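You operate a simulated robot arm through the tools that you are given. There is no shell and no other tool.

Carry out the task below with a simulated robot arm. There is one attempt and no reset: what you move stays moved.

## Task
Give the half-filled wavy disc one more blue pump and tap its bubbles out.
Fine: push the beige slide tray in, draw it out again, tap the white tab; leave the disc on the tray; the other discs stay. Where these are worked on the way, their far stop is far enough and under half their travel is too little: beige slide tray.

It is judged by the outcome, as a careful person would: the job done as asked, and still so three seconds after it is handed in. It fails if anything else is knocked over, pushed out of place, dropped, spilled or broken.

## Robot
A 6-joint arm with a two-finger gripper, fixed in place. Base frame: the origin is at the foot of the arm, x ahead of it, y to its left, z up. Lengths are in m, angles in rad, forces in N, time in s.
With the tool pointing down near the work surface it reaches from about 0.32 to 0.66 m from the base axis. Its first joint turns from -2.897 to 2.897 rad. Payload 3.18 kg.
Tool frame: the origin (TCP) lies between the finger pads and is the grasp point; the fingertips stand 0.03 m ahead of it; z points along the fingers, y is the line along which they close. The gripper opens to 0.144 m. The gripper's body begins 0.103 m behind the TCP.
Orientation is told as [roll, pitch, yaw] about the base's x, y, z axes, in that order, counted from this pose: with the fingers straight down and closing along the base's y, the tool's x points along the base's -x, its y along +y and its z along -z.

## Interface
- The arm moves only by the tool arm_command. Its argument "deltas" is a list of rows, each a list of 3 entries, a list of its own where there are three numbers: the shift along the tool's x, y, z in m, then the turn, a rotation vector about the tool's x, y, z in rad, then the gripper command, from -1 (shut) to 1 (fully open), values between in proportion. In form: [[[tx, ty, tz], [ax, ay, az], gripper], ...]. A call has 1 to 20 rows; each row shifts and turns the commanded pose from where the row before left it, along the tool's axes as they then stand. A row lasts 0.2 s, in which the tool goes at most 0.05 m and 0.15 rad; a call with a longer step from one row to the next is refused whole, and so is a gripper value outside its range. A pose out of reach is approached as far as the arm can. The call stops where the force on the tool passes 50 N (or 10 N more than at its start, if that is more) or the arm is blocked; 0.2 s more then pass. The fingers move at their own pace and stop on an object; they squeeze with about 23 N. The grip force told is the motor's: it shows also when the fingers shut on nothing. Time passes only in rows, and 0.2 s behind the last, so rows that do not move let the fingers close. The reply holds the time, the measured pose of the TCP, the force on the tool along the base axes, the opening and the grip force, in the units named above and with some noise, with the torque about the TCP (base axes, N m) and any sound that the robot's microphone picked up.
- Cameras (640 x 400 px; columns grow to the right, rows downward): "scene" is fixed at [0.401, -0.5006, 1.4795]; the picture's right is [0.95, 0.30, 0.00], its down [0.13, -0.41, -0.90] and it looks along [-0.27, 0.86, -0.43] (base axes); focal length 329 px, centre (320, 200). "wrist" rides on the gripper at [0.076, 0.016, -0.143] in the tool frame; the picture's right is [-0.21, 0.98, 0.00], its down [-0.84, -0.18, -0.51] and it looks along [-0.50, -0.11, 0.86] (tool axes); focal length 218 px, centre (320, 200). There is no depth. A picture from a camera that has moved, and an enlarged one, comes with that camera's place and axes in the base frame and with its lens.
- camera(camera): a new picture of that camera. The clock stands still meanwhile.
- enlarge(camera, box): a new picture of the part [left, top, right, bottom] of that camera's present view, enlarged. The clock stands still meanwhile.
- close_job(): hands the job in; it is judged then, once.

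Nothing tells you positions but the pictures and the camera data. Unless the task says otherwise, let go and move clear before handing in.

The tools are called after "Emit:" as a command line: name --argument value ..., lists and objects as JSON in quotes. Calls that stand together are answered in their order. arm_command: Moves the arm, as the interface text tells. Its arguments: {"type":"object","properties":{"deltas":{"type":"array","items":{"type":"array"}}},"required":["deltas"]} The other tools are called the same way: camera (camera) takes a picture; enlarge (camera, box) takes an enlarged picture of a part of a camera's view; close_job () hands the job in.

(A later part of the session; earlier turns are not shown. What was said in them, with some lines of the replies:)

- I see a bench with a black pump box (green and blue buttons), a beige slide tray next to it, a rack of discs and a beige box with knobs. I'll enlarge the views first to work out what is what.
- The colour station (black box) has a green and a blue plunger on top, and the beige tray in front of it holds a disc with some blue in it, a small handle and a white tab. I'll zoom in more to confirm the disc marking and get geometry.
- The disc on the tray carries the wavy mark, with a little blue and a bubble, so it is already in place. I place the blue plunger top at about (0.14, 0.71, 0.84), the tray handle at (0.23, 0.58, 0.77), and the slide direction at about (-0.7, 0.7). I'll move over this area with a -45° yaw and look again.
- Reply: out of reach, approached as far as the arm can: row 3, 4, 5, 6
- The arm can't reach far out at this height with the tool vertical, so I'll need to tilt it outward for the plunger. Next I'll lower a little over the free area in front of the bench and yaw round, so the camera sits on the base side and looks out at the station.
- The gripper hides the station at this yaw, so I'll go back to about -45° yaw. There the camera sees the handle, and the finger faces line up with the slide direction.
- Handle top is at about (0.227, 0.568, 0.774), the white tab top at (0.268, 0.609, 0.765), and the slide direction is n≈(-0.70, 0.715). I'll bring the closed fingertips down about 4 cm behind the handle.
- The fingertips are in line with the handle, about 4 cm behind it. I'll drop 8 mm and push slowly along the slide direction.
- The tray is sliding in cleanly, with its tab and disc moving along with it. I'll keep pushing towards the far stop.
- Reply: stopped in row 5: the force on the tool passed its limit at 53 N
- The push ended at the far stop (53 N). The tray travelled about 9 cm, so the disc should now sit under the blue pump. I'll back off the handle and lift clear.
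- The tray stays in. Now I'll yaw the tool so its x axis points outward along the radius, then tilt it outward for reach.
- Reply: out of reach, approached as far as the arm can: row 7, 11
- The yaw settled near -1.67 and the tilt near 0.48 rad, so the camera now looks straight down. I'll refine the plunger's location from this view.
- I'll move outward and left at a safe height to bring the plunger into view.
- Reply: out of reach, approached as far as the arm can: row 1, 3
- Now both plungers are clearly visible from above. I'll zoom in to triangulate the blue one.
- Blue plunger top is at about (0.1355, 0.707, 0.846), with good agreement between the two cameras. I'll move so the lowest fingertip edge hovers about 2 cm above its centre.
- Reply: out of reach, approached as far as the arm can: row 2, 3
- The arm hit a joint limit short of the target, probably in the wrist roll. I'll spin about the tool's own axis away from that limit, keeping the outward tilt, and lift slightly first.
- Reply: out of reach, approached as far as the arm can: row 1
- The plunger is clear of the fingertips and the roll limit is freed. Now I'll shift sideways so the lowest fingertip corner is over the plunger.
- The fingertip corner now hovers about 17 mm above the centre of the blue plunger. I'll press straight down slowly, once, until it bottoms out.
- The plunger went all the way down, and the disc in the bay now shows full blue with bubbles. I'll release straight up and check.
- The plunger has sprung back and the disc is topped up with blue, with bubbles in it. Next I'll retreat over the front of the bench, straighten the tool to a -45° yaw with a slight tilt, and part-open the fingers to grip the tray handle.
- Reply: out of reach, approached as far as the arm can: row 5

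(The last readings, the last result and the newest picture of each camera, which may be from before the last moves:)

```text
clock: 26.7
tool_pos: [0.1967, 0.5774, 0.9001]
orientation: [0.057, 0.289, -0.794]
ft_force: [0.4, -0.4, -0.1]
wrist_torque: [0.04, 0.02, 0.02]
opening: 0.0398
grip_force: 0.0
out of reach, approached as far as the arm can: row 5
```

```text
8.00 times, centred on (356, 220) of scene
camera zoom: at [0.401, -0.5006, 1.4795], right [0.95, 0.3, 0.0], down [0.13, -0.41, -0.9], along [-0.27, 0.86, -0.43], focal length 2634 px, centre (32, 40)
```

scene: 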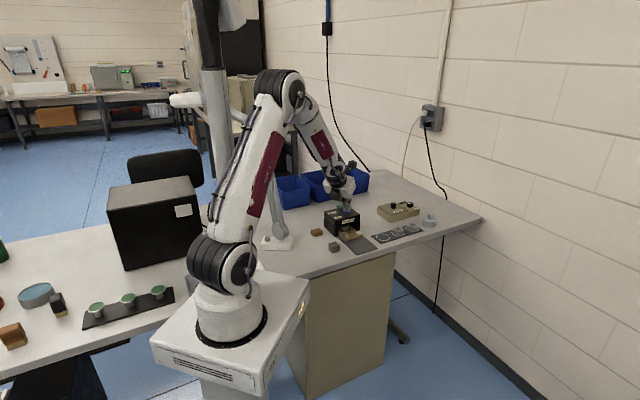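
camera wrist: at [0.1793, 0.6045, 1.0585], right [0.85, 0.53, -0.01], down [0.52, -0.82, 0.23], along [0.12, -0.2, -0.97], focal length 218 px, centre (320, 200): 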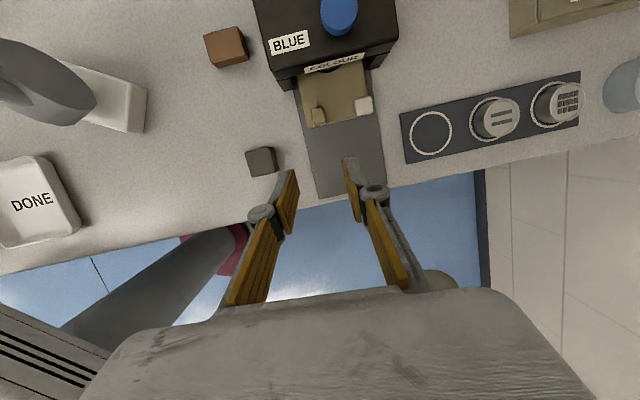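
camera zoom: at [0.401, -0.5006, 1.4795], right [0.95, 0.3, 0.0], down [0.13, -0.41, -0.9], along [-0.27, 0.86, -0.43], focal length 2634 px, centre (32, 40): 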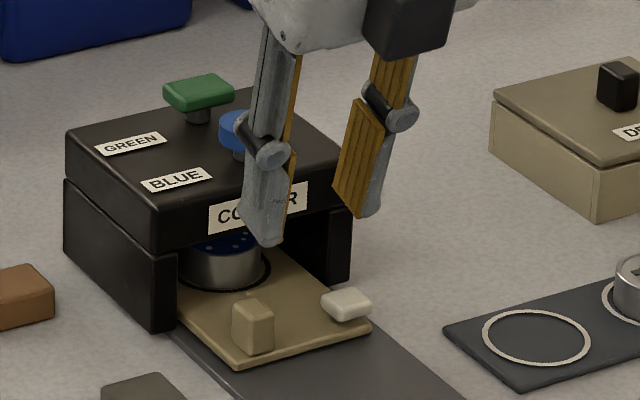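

Emit:
arm_command --deltas '[[[0, 0, 0], [0.057, 0, 0], -0.446]]'

Emit:
enlarge --camera "wrist" --box '[270, 50, 398, 130]'

Emit:
enlarge --camera "scene" --box '[332, 215, 380, 245]'

```text
clock: 27.1
tool_pos: [0.1953, 0.5769, 0.8995]
orientation: [0.001, 0.29, -0.797]
ft_force: [0.0, -0.3, -0.1]
wrist_torque: [-0.01, -0.01, 0.01]
opening: 0.0399
grip_force: 0.0
```

```text
5.00 times, centred on (334, 90) of wrist
camera zoom: at [0.1848, 0.6106, 1.0576], right [0.84, 0.54, -0.06], down [0.54, -0.81, 0.24], along [0.09, -0.24, -0.97], focal length 1091 px, centre (250, 750)
```

zoom: 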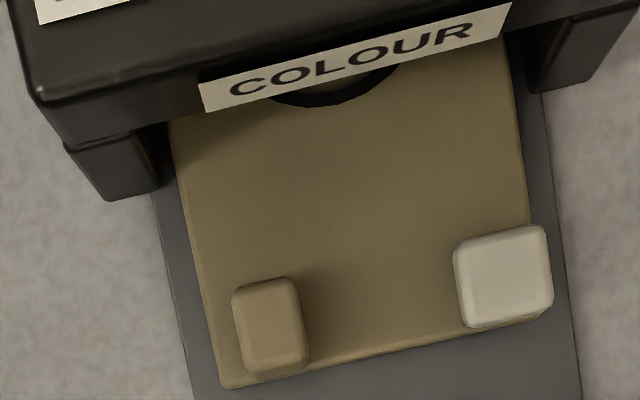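

```text
13.33 times, centred on (356, 230) of scene
camera zoom: at [0.401, -0.5006, 1.4795], right [0.95, 0.3, 0.0], down [0.13, -0.41, -0.9], along [-0.27, 0.86, -0.43], focal length 4390 px, centre (-160, -200)
```

zoom: 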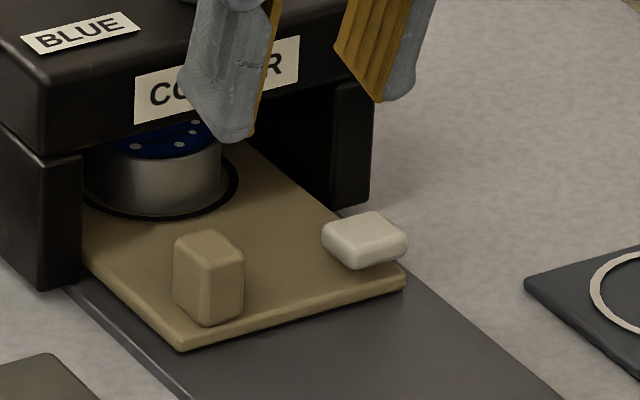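

Handle is now at about (0.159, 0.6345), top 0.777, and the tray front is clear. I'll descend about 5 cm behind it with the fingers opened to 40 mm.

Emit:
arm_command --deltas '[[[-0.0075, 0.0046, 0.0369], [0, 0, 0], -0.446], [[-0.0075, 0.0046, 0.0369], [0, 0, 0], -0.446], [[-0.0075, 0.0046, 0.0369], [0, 0, 0], -0.446]]'

Emit:
camera --camera "wrist"

Emit:
enlarge --camera "scene" --box '[320, 205, 400, 255]'

```text
clock: 27.9
tool_pos: [0.197, 0.5929, 0.7867]
orientation: [0.002, 0.291, -0.795]
ft_force: [1.3, -5.4, 9.9]
wrist_torque: [-0.31, 0.09, 0.03]
opening: 0.0407
grip_force: 0.6
```

```text
taken
camera wrist: at [0.1866, 0.627, 0.9453], right [0.84, 0.54, -0.06], down [0.54, -0.81, 0.24], along [0.09, -0.23, -0.97], focal length 218 px, centre (320, 200)
```

wrist: 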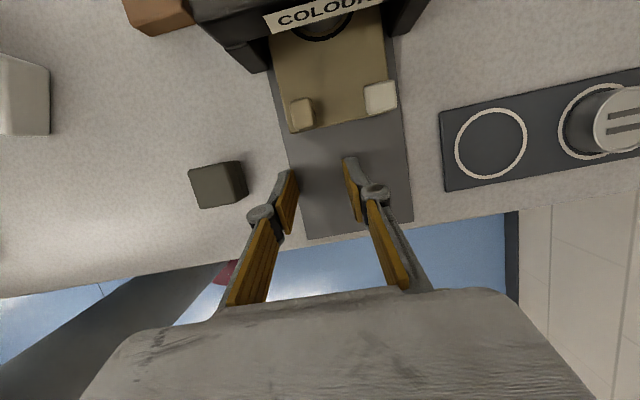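

```text
8.00 times, centred on (360, 230) of scene
camera zoom: at [0.401, -0.5006, 1.4795], right [0.95, 0.3, 0.0], down [0.13, -0.41, -0.9], along [-0.27, 0.86, -0.43], focal length 2634 px, centre (0, -40)
```

zoom: 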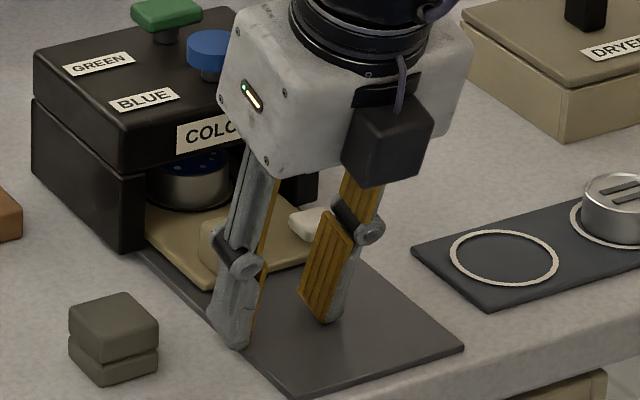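

There is about 10 N of upward force, so the left fingertip is just touching the base plate. The surface is a few millimetres higher than I estimated. I'll raise 12 mm and check before advancing.

Emit:
arm_command --deltas '[[[0.0034, 0, -0.0115], [0, 0, 0], -0.446]]'

Emit:
enlarge --camera "scene" --box '[320, 205, 400, 255]'

```text
clock: 28.3
tool_pos: [0.1991, 0.5943, 0.7977]
orientation: [0.002, 0.291, -0.795]
ft_force: [-0.3, 0.0, -0.2]
wrist_torque: [0.01, -0.02, 0.01]
opening: 0.0401
grip_force: 0.1
```

```text
8.00 times, centred on (360, 230) of scene
camera zoom: at [0.401, -0.5006, 1.4795], right [0.95, 0.3, 0.0], down [0.13, -0.41, -0.9], along [-0.27, 0.86, -0.43], focal length 2634 px, centre (0, -40)
```

zoom: 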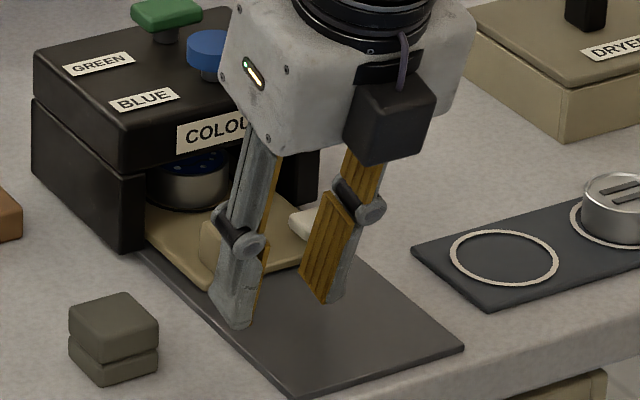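

Contact is gone. Now I'll advance along the slide direction so the open fingers straddle the handle.

Emit:
arm_command --deltas '[[[0.0094, 0, 0.0028], [0, 0, 0], -0.446], [[0.0094, 0, 0.0028], [0, 0, 0], -0.446], [[0.0094, 0, 0.0028], [0, 0, 0], -0.446], [[0.0094, 0, 0.0028], [0, 0, 0], -0.446], [[0.0094, 0, 0.0028], [0, 0, 0], -0.446]]'

Emit:
camera --camera "wrist"

Emit:
enlarge --camera "scene" --box '[320, 205, 400, 255]'

```text
clock: 29.5
tool_pos: [0.1634, 0.6286, 0.7994]
orientation: [0.002, 0.292, -0.796]
ft_force: [-0.3, 0.5, 0.1]
wrist_torque: [0.02, 0.02, 0.02]
opening: 0.0399
grip_force: 0.1
```

```text
taken
camera wrist: at [0.1521, 0.6631, 0.9573], right [0.84, 0.54, -0.06], down [0.54, -0.81, 0.24], along [0.09, -0.24, -0.97], focal length 218 px, centre (320, 200)
```

wrist: 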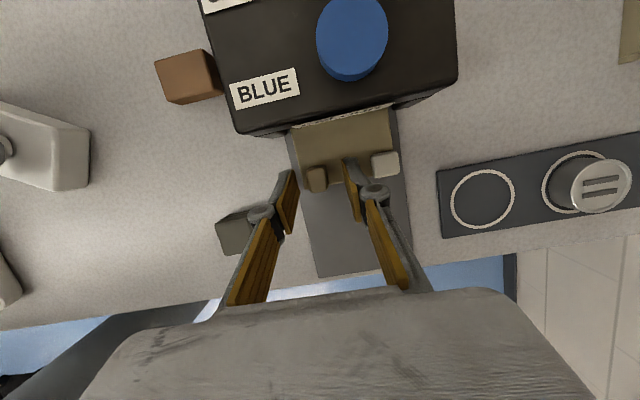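

```text
8.00 times, centred on (360, 230) of scene
camera zoom: at [0.401, -0.5006, 1.4795], right [0.95, 0.3, 0.0], down [0.13, -0.41, -0.9], along [-0.27, 0.86, -0.43], focal length 2634 px, centre (0, -40)
```

zoom: 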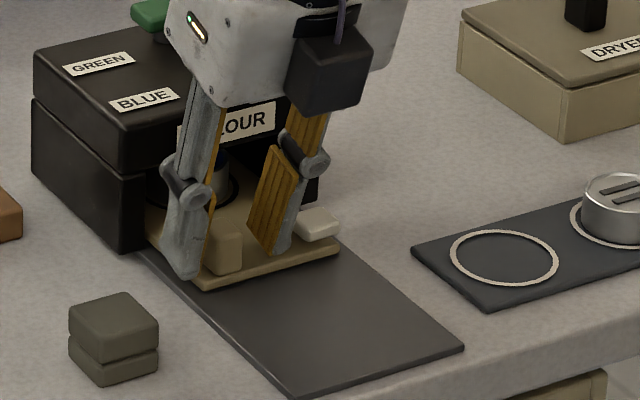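

The fingers straddle the handle. I'll nudge 2.5 mm to centre and close on it.

Emit:
arm_command --deltas '[[[0, -0.0025, 0], [0, 0, 0], -0.446], [[0, 0, 0], [0, 0, 0], -0.7], [[0, 0, 0], [0, 0, 0], -1], [[0, 0, 0], [0, 0, 0], -1]]'

Emit:
enlarge --camera "wrist" --box '[240, 110, 420, 220]'

Emit:
enlarge --camera "scene" --box '[320, 205, 400, 255]'

```text
clock: 30.5
tool_pos: [0.1625, 0.6274, 0.7978]
orientation: [0.004, 0.291, -0.794]
ft_force: [3.6, 2.9, -3.1]
wrist_torque: [0.19, -0.31, 0.6]
opening: 0.0159
grip_force: 44.9
```

```text
3.56 times, centred on (330, 165) of wrist
camera zoom: at [0.1508, 0.6617, 0.9572], right [0.84, 0.54, -0.06], down [0.54, -0.81, 0.24], along [0.09, -0.23, -0.97], focal length 776 px, centre (284, 324)
```

zoom: 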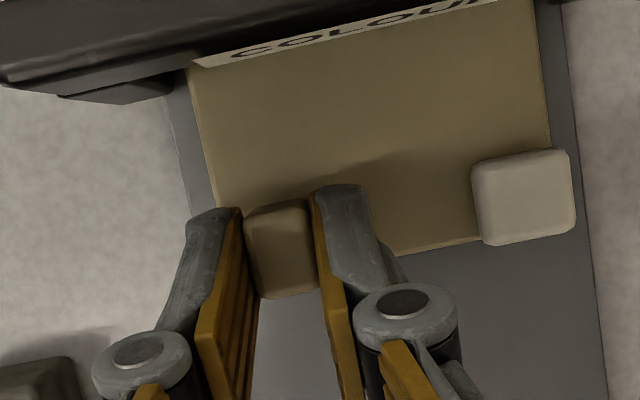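

```text
8.00 times, centred on (360, 230) of scene
camera zoom: at [0.401, -0.5006, 1.4795], right [0.95, 0.3, 0.0], down [0.13, -0.41, -0.9], along [-0.27, 0.86, -0.43], focal length 2634 px, centre (0, -40)
```

zoom: 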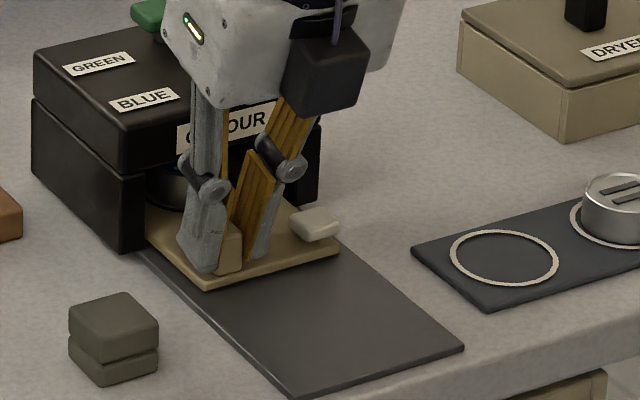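

The handle is gripped (opening 15.9 mm). Now I'll draw the tray out slowly along the rail.

Emit:
arm_command --deltas '[[[-0.0038, 0, -0.00115], [0, 0, 0], -1], [[-0.0077, 0.0001, -0.0023], [0, 0, 0], -1], [[-0.0077, 0.0001, -0.0023], [0, 0, 0], -1], [[-0.0077, 0.0001, -0.0023], [0, 0, 0], -1], [[-0.0077, 0.0001, -0.0023], [0, 0, 0], -1], [[-0.0077, 0.0001, -0.0023], [0, 0, 0], -1]]'

Emit:
enlarge --camera "scene" --box '[320, 205, 400, 255]'

```text
clock: 31.9
tool_pos: [0.1945, 0.5972, 0.7997]
orientation: [0.003, 0.291, -0.796]
ft_force: [5.3, 5.3, 6.4]
wrist_torque: [0.27, -0.12, 0.44]
opening: 0.0158
grip_force: 44.6
```

```text
8.00 times, centred on (360, 230) of scene
camera zoom: at [0.401, -0.5006, 1.4795], right [0.95, 0.3, 0.0], down [0.13, -0.41, -0.9], along [-0.27, 0.86, -0.43], focal length 2634 px, centre (0, -40)
```

zoom: 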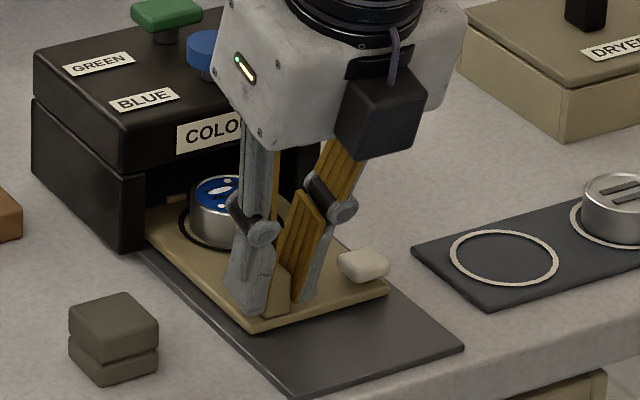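

Emit:
arm_command --deltas '[[[-0.0077, 0.0001, -0.0023], [0, 0, 0], -1], [[-0.0077, 0.0001, -0.0023], [0, 0, 0], -1], [[-0.0077, 0.0001, -0.0023], [0, 0, 0], -1], [[-0.0077, 0.0001, -0.0023], [0, 0, 0], -1], [[-0.0058, 0.0001, -0.0017], [0, 0, 0], -1], [[-0.0048, 0.0001, -0.0014], [0, 0, 0], -1], [[-0.0048, 0.0001, -0.0014], [0, 0, 0], -1], [[-0.0048, 0.0001, -0.0014], [0, 0, 0], -1]]'

Emit:
enlarge --camera "scene" --box '[330, 210, 410, 260]'

Emit:
camera --camera "wrist"

```text
clock: 33.7
tool_pos: [0.2289, 0.5608, 0.7982]
orientation: [0.003, 0.292, -0.794]
ft_force: [-13.1, 29.8, 10.3]
wrist_torque: [0.6, -0.21, 0.45]
opening: 0.0159
grip_force: 44.8
```

```text
8.00 times, centred on (370, 235) of scene
camera zoom: at [0.401, -0.5006, 1.4795], right [0.95, 0.3, 0.0], down [0.13, -0.41, -0.9], along [-0.27, 0.86, -0.43], focal length 2634 px, centre (-80, -80)
```

zoom: 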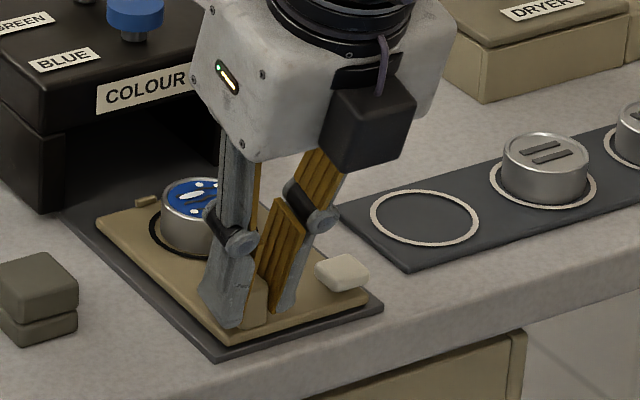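

```text
taken
camera wrist: at [0.218, 0.594, 0.9572], right [0.84, 0.54, -0.06], down [0.54, -0.81, 0.24], along [0.09, -0.23, -0.97], focal length 218 px, centre (320, 200)
```

wrist: 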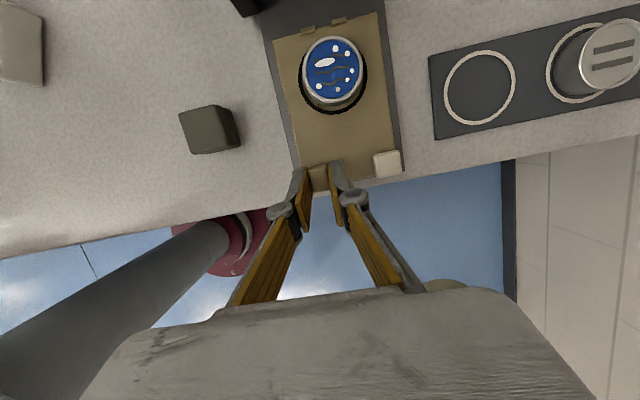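

The tray is back out at its outer stop with the disc on it, full of blue plus bubbles. I'll unload the pull, open the fingers and lift off the handle.

Emit:
arm_command --deltas '[[[0.0038, 0, 0.0011], [0, 0, 0], -1], [[0, 0, 0], [0, 0, 0], -0.446], [[0, 0, 0], [0, 0, 0], -0.446], [[0.0086, 0, -0.0287], [0, 0, 0], -0.446], [[0.0086, 0, -0.0287], [0, 0, 0], -0.446]]'

Emit:
enlarge --camera "scene" --box '[330, 210, 410, 260]'

Emit:
camera --camera "wrist"

```text
clock: 34.9
tool_pos: [0.2294, 0.5609, 0.8584]
orientation: [-0.001, 0.289, -0.795]
ft_force: [1.0, -0.7, -0.5]
wrist_torque: [-0.01, 0.01, -0.04]
opening: 0.0398
grip_force: 0.1
```

```text
8.00 times, centred on (370, 235) of scene
camera zoom: at [0.401, -0.5006, 1.4795], right [0.95, 0.3, 0.0], down [0.13, -0.41, -0.9], along [-0.27, 0.86, -0.43], focal length 2634 px, centre (-80, -80)
```

zoom: 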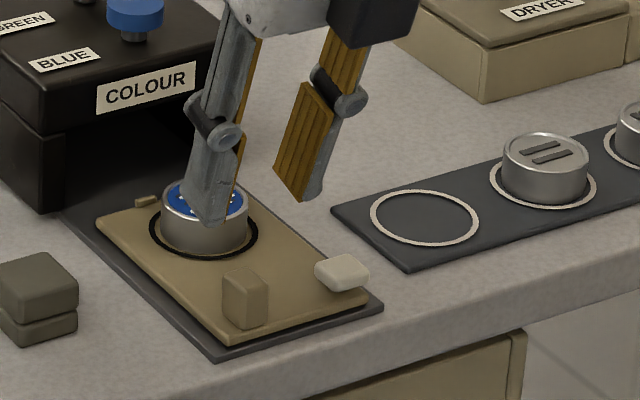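

```text
taken
camera wrist: at [0.2174, 0.5953, 1.0169], right [0.84, 0.54, -0.06], down [0.54, -0.81, 0.25], along [0.09, -0.24, -0.97], focal length 218 px, centre (320, 200)
```

wrist: 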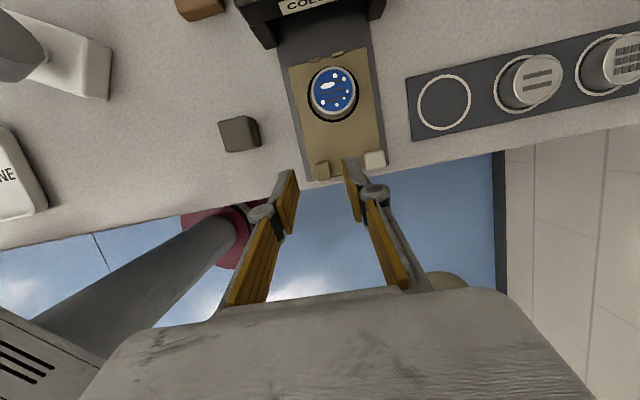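

Tray and disc are in place. The white tab top is at about (0.266, 0.607, 0.768). I'll close the fingers, tilt slightly outward, and hover over the tab.

Emit:
arm_command --deltas '[[[0, 0, 0], [-0.109, -0.054, -0.016], -1], [[0, 0, 0], [-0.109, -0.054, -0.016], -1], [[0, 0, 0], [-0.109, -0.054, -0.016], -1], [[0.0043, 0.0217, 0.0252], [0, 0, 0], -1], [[0.0043, 0.0217, 0.0252], [0, 0, 0], -1]]'

Emit:
enlarge --camera "scene" --box '[340, 215, 420, 265]'

Emit:
camera --camera "wrist"

```text
clock: 36.1
tool_pos: [0.2594, 0.6119, 0.8254]
orientation: [0.336, 0.125, -0.773]
ft_force: [-0.1, -0.2, 0.1]
wrist_torque: [0.03, 0.01, 0.03]
opening: 0.0
grip_force: 23.2
```

```text
8.00 times, centred on (380, 240) of scene
camera zoom: at [0.401, -0.5006, 1.4795], right [0.95, 0.3, 0.0], down [0.13, -0.41, -0.9], along [-0.27, 0.86, -0.43], focal length 2634 px, centre (-160, -120)
```

zoom: 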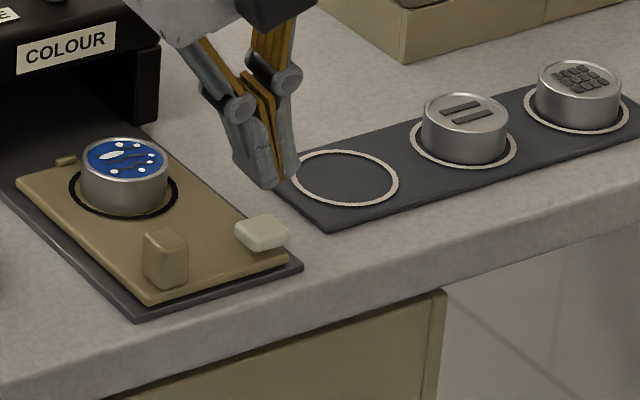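

```text
taken
camera wrist: at [0.1952, 0.6293, 0.9735], right [0.82, 0.49, 0.29], down [0.4, -0.86, 0.31], along [0.41, -0.14, -0.9], focal length 218 px, centre (320, 200)
```

wrist: 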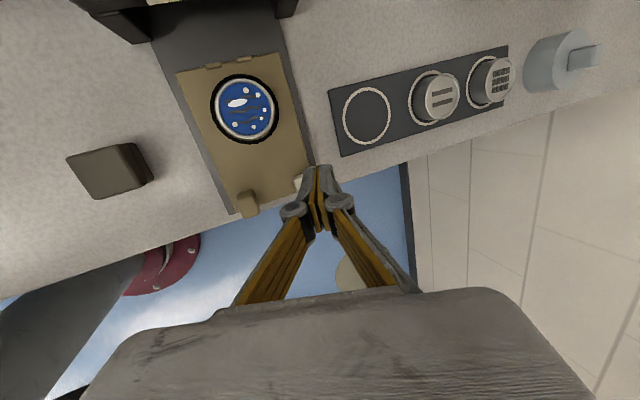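

The fingertip corner is right above the tab. I'll tap it straight down gently.

Emit:
arm_command --deltas '[[[-0.00075, -0.00196, 0.00562], [0, 0, 0], -1], [[-0.00075, -0.00196, 0.00562], [0, 0, 0], -1], [[-0.00075, -0.00196, 0.00562], [0, 0, 0], -1], [[-0.00025, -0.00065, 0.00187], [0, 0, 0], -1], [[-0.00025, -0.00065, 0.00187], [0, 0, 0], -1], [[-0.00025, -0.00065, 0.00187], [0, 0, 0], -1]]'

Emit:
enlarge --camera "scene" --box '[345, 222, 393, 252]'

```text
clock: 37.5
tool_pos: [0.2595, 0.6109, 0.8011]
orientation: [0.335, 0.124, -0.776]
ft_force: [-0.4, -1.9, 1.0]
wrist_torque: [-0.02, -0.02, -0.02]
opening: 0.0001
grip_force: 23.6
```

```text
13.33 times, centred on (369, 237) of scene
camera zoom: at [0.401, -0.5006, 1.4795], right [0.95, 0.3, 0.0], down [0.13, -0.41, -0.9], along [-0.27, 0.86, -0.43], focal length 4390 px, centre (-333, -293)
```

zoom: 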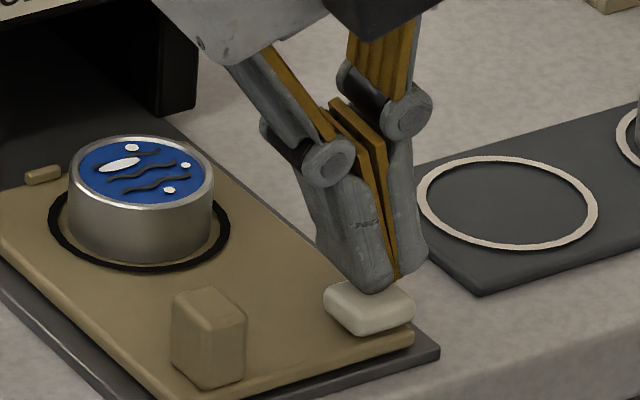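

Emit:
arm_command --deltas '[[[-0.00025, -0.00065, 0.00187], [0, 0, 0], -1], [[-0.00025, -0.00065, 0.00187], [0, 0, 0], -1], [[-0.00025, -0.00065, 0.00187], [0, 0, 0], -1]]'

Emit:
enlarge --camera "scene" --box '[345, 222, 393, 252]'

```text
clock: 38.3
tool_pos: [0.2588, 0.6112, 0.798]
orientation: [0.338, 0.126, -0.775]
ft_force: [-1.5, -1.9, 16.1]
wrist_torque: [-0.09, -0.1, -0.02]
opening: 0.0
grip_force: 23.1
```

```text
13.33 times, centred on (369, 237) of scene
camera zoom: at [0.401, -0.5006, 1.4795], right [0.95, 0.3, 0.0], down [0.13, -0.41, -0.9], along [-0.27, 0.86, -0.43], focal length 4390 px, centre (-333, -293)
```

zoom: 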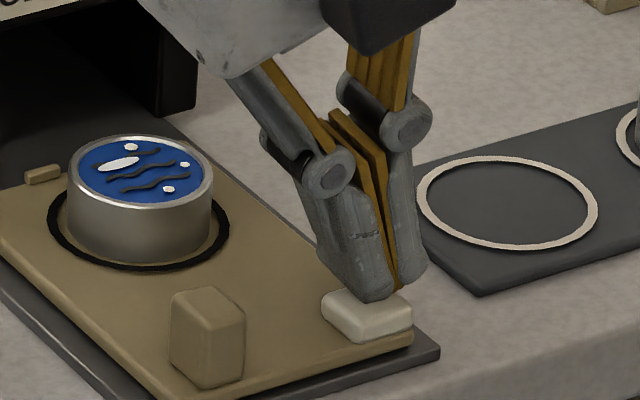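

The tab is down with about 16 N on it. I'll release and check the bubbles.

Emit:
arm_command --deltas '[[[0.00125, 0.0033, -0.0094], [0, 0, 0], -1], [[0.00125, 0.0033, -0.0094], [0, 0, 0], -1]]'

Emit:
enlarge --camera "scene" --box '[345, 222, 393, 252]'

Emit:
enlarge --camera "wrist" --box '[190, 60, 350, 160]'

```text
clock: 38.9
tool_pos: [0.2581, 0.6101, 0.814]
orientation: [0.333, 0.122, -0.774]
ft_force: [0.7, 0.4, 1.1]
wrist_torque: [0.03, 0.0, -0.01]
opening: 0.0
grip_force: 23.0
```

```text
13.33 times, centred on (369, 237) of scene
camera zoom: at [0.401, -0.5006, 1.4795], right [0.95, 0.3, 0.0], down [0.13, -0.41, -0.9], along [-0.27, 0.86, -0.43], focal length 4390 px, centre (-333, -293)
```

zoom: 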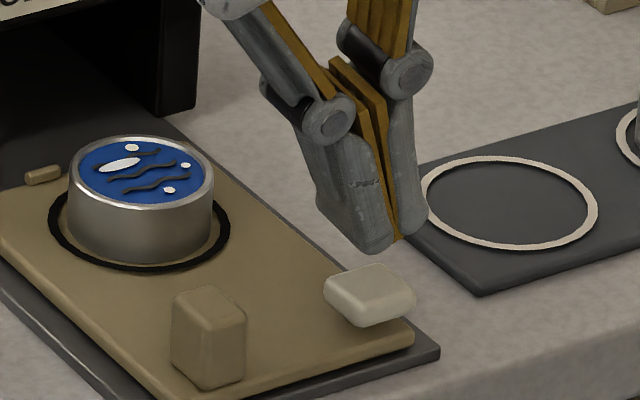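

```text
4.00 times, centred on (270, 110) of wrist
camera zoom: at [0.1947, 0.6292, 0.963], right [0.82, 0.49, 0.29], down [0.4, -0.86, 0.31], along [0.4, -0.14, -0.9], focal length 873 px, centre (520, 560)
```

zoom: 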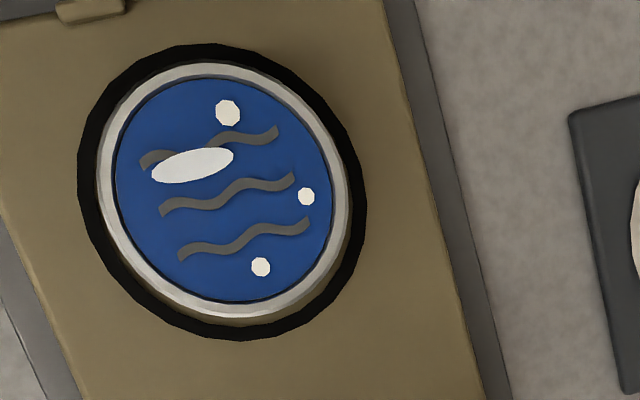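

About half the bubbles went with that tap: three dots remain, and the long pale mark is a glint that was there at the start. I'll tap once more.

Emit:
arm_command --deltas '[[[-0.001, -0.0026, 0.0075], [0, 0, 0], -1], [[-0.001, -0.0026, 0.0075], [0, 0, 0], -1], [[-0.0005, -0.0013, 0.0037], [0, 0, 0], -1], [[0, 0, 0], [0, 0, 0], -1], [[0.00125, 0.0033, -0.0094], [0, 0, 0], -1], [[0.00125, 0.0033, -0.0094], [0, 0, 0], -1]]'

Emit:
enlarge --camera "wrist" --box '[190, 60, 350, 160]'

Emit:
enlarge --camera "scene" --box '[345, 222, 393, 252]'

```text
clock: 40.3
tool_pos: [0.26, 0.6117, 0.8147]
orientation: [0.335, 0.125, -0.776]
ft_force: [-0.1, -0.1, 0.0]
wrist_torque: [0.01, -0.01, 0.0]
opening: 0.0002
grip_force: 23.0
```

```text
4.00 times, centred on (270, 110) of wrist
camera zoom: at [0.1954, 0.6291, 0.9634], right [0.82, 0.49, 0.29], down [0.4, -0.86, 0.31], along [0.4, -0.14, -0.9], focal length 873 px, centre (520, 560)
```

zoom: 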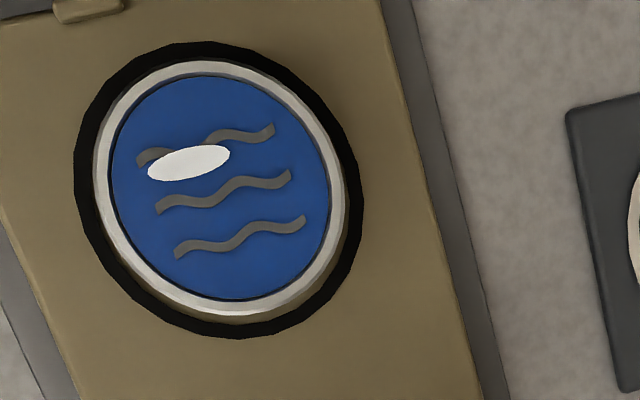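

```text
13.33 times, centred on (369, 237) of scene
camera zoom: at [0.401, -0.5006, 1.4795], right [0.95, 0.3, 0.0], down [0.13, -0.41, -0.9], along [-0.27, 0.86, -0.43], focal length 4390 px, centre (-333, -293)
```

zoom: 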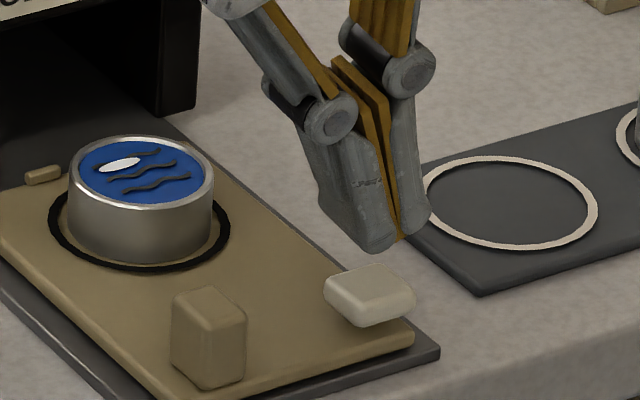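

The round bubbles are all gone. I'll look closely at the remaining pale ellipse to be sure it's just the wet-surface glint seen at the start.

Emit:
enlarge --camera "wrist" --box '[214, 74, 278, 140]'

Emit:
enlarge --camera "scene" --box '[348, 230, 364, 240]'

Emit:
enlarge --camera "scene" --box '[320, 195, 448, 275]'

```text
6.06 times, centred on (246, 107) of wrist
camera zoom: at [0.1954, 0.6291, 0.9634], right [0.82, 0.49, 0.29], down [0.4, -0.86, 0.31], along [0.4, -0.14, -0.9], focal length 1323 px, centre (768, 764)
```

zoom: 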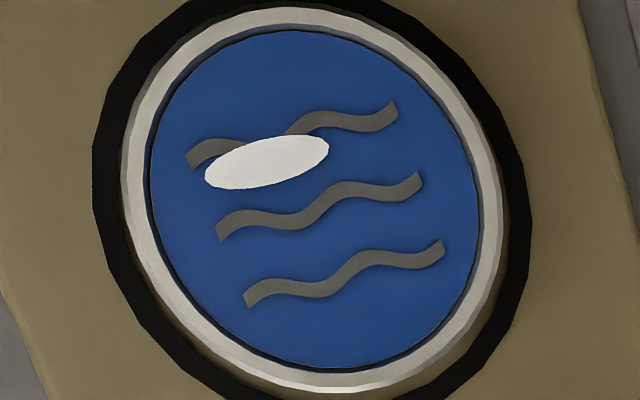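

```text
16.00 times, centred on (356, 235) of scene
camera zoom: at [0.401, -0.5006, 1.4795], right [0.95, 0.3, 0.0], down [0.13, -0.41, -0.9], along [-0.27, 0.86, -0.43], focal length 5268 px, centre (-256, -360)
```

zoom: 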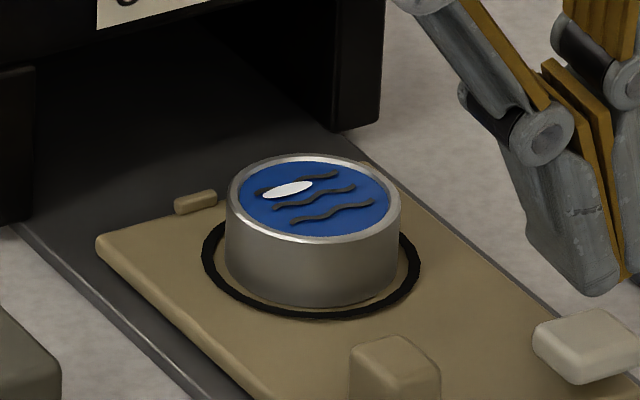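

```text
5.00 times, centred on (384, 235) of scene
camera zoom: at [0.401, -0.5006, 1.4795], right [0.95, 0.3, 0.0], down [0.13, -0.41, -0.9], along [-0.27, 0.86, -0.43], focal length 1646 px, centre (0, 25)
```

zoom: 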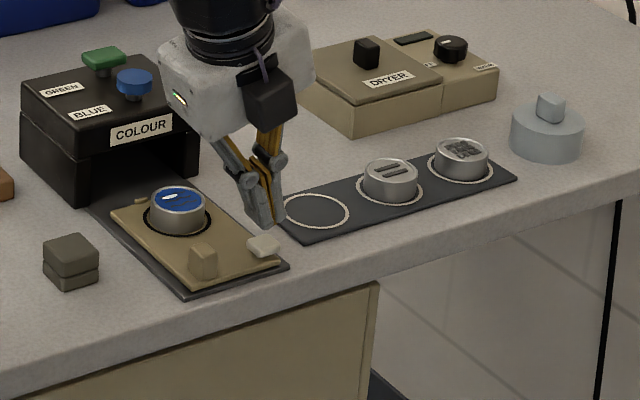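

The ellipse is flat and unchanged since the start, before the pump or any tap, so it's the wet sheen and not a bubble. The bubbles are out, the disc is on the drawn-out tray, and the other discs are untouched. I'll lift and retreat clear.

Emit:
arm_command --deltas '[[[0.005, 0.0131, -0.0375], [0, 0, 0], -1], [[-0.0125, -0.0274, -0.019], [0, 0, 0], -1], [[-0.0125, -0.0274, -0.019], [0, 0, 0], -1], [[-0.0125, -0.0274, -0.019], [0, 0, 0], -1], [[-0.0125, -0.0274, -0.019], [0, 0, 0], -1], [[0, 0, 0], [0, 0, 0], -1]]'

Emit:
enlarge --camera "scene" --box '[320, 195, 448, 275]'

Emit:
camera --camera "wrist"

```text
clock: 41.7
tool_pos: [0.2088, 0.4814, 0.8862]
orientation: [0.333, 0.123, -0.775]
ft_force: [0.3, 0.0, -0.7]
wrist_torque: [0.02, -0.03, -0.01]
opening: 0.0002
grip_force: 23.2
```

```text
5.00 times, centred on (384, 235) of scene
camera zoom: at [0.401, -0.5006, 1.4795], right [0.95, 0.3, 0.0], down [0.13, -0.41, -0.9], along [-0.27, 0.86, -0.43], focal length 1646 px, centre (0, 25)
```

zoom: 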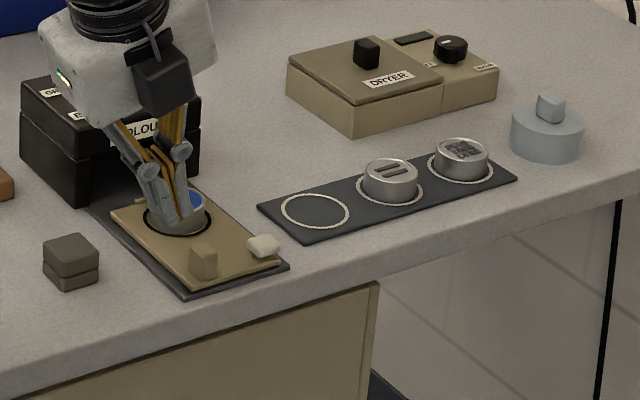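

```text
taken
camera wrist: at [0.1445, 0.4991, 1.0344], right [0.82, 0.49, 0.29], down [0.4, -0.86, 0.31], along [0.4, -0.14, -0.9], focal length 218 px, centre (320, 200)
```

wrist: 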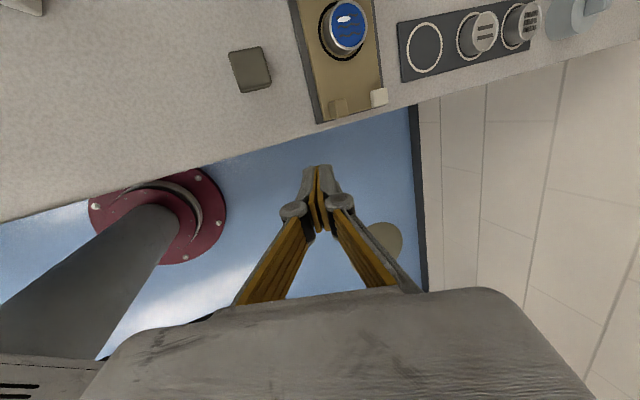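

The arm is clear of the bench. The tray is drawn out with the wavy disc on it, full of blue and free of bubbles, and everything else is where it was. I'm handing the job in.

Emit:
close_job

```text
The job is handed in.
```

I gave the wavy disc one more blue pump, tapped its bubbles out, and handed the job in; I haven't seen the verdict.

- **Tray:** I pushed it in to its far stop, then drew it back out to its outer stop. The disc stayed on it throughout.
- **Pump:** I pressed the blue plunger once, all the way down, and it sprang back. The disc went from half-filled to full.
- **Bubbles:** It took two taps on the white tab to clear them all. A flat pale ellipse still shows on the disc. It was there before the pump and never changed, so I took it as wet shine, not a bubble.
- **Everything else:** In the last pictures the other two discs and the rest of the bench looked unmoved. A fingertip briefly touched the tray's base plate with about 10 N, with no visible effect.
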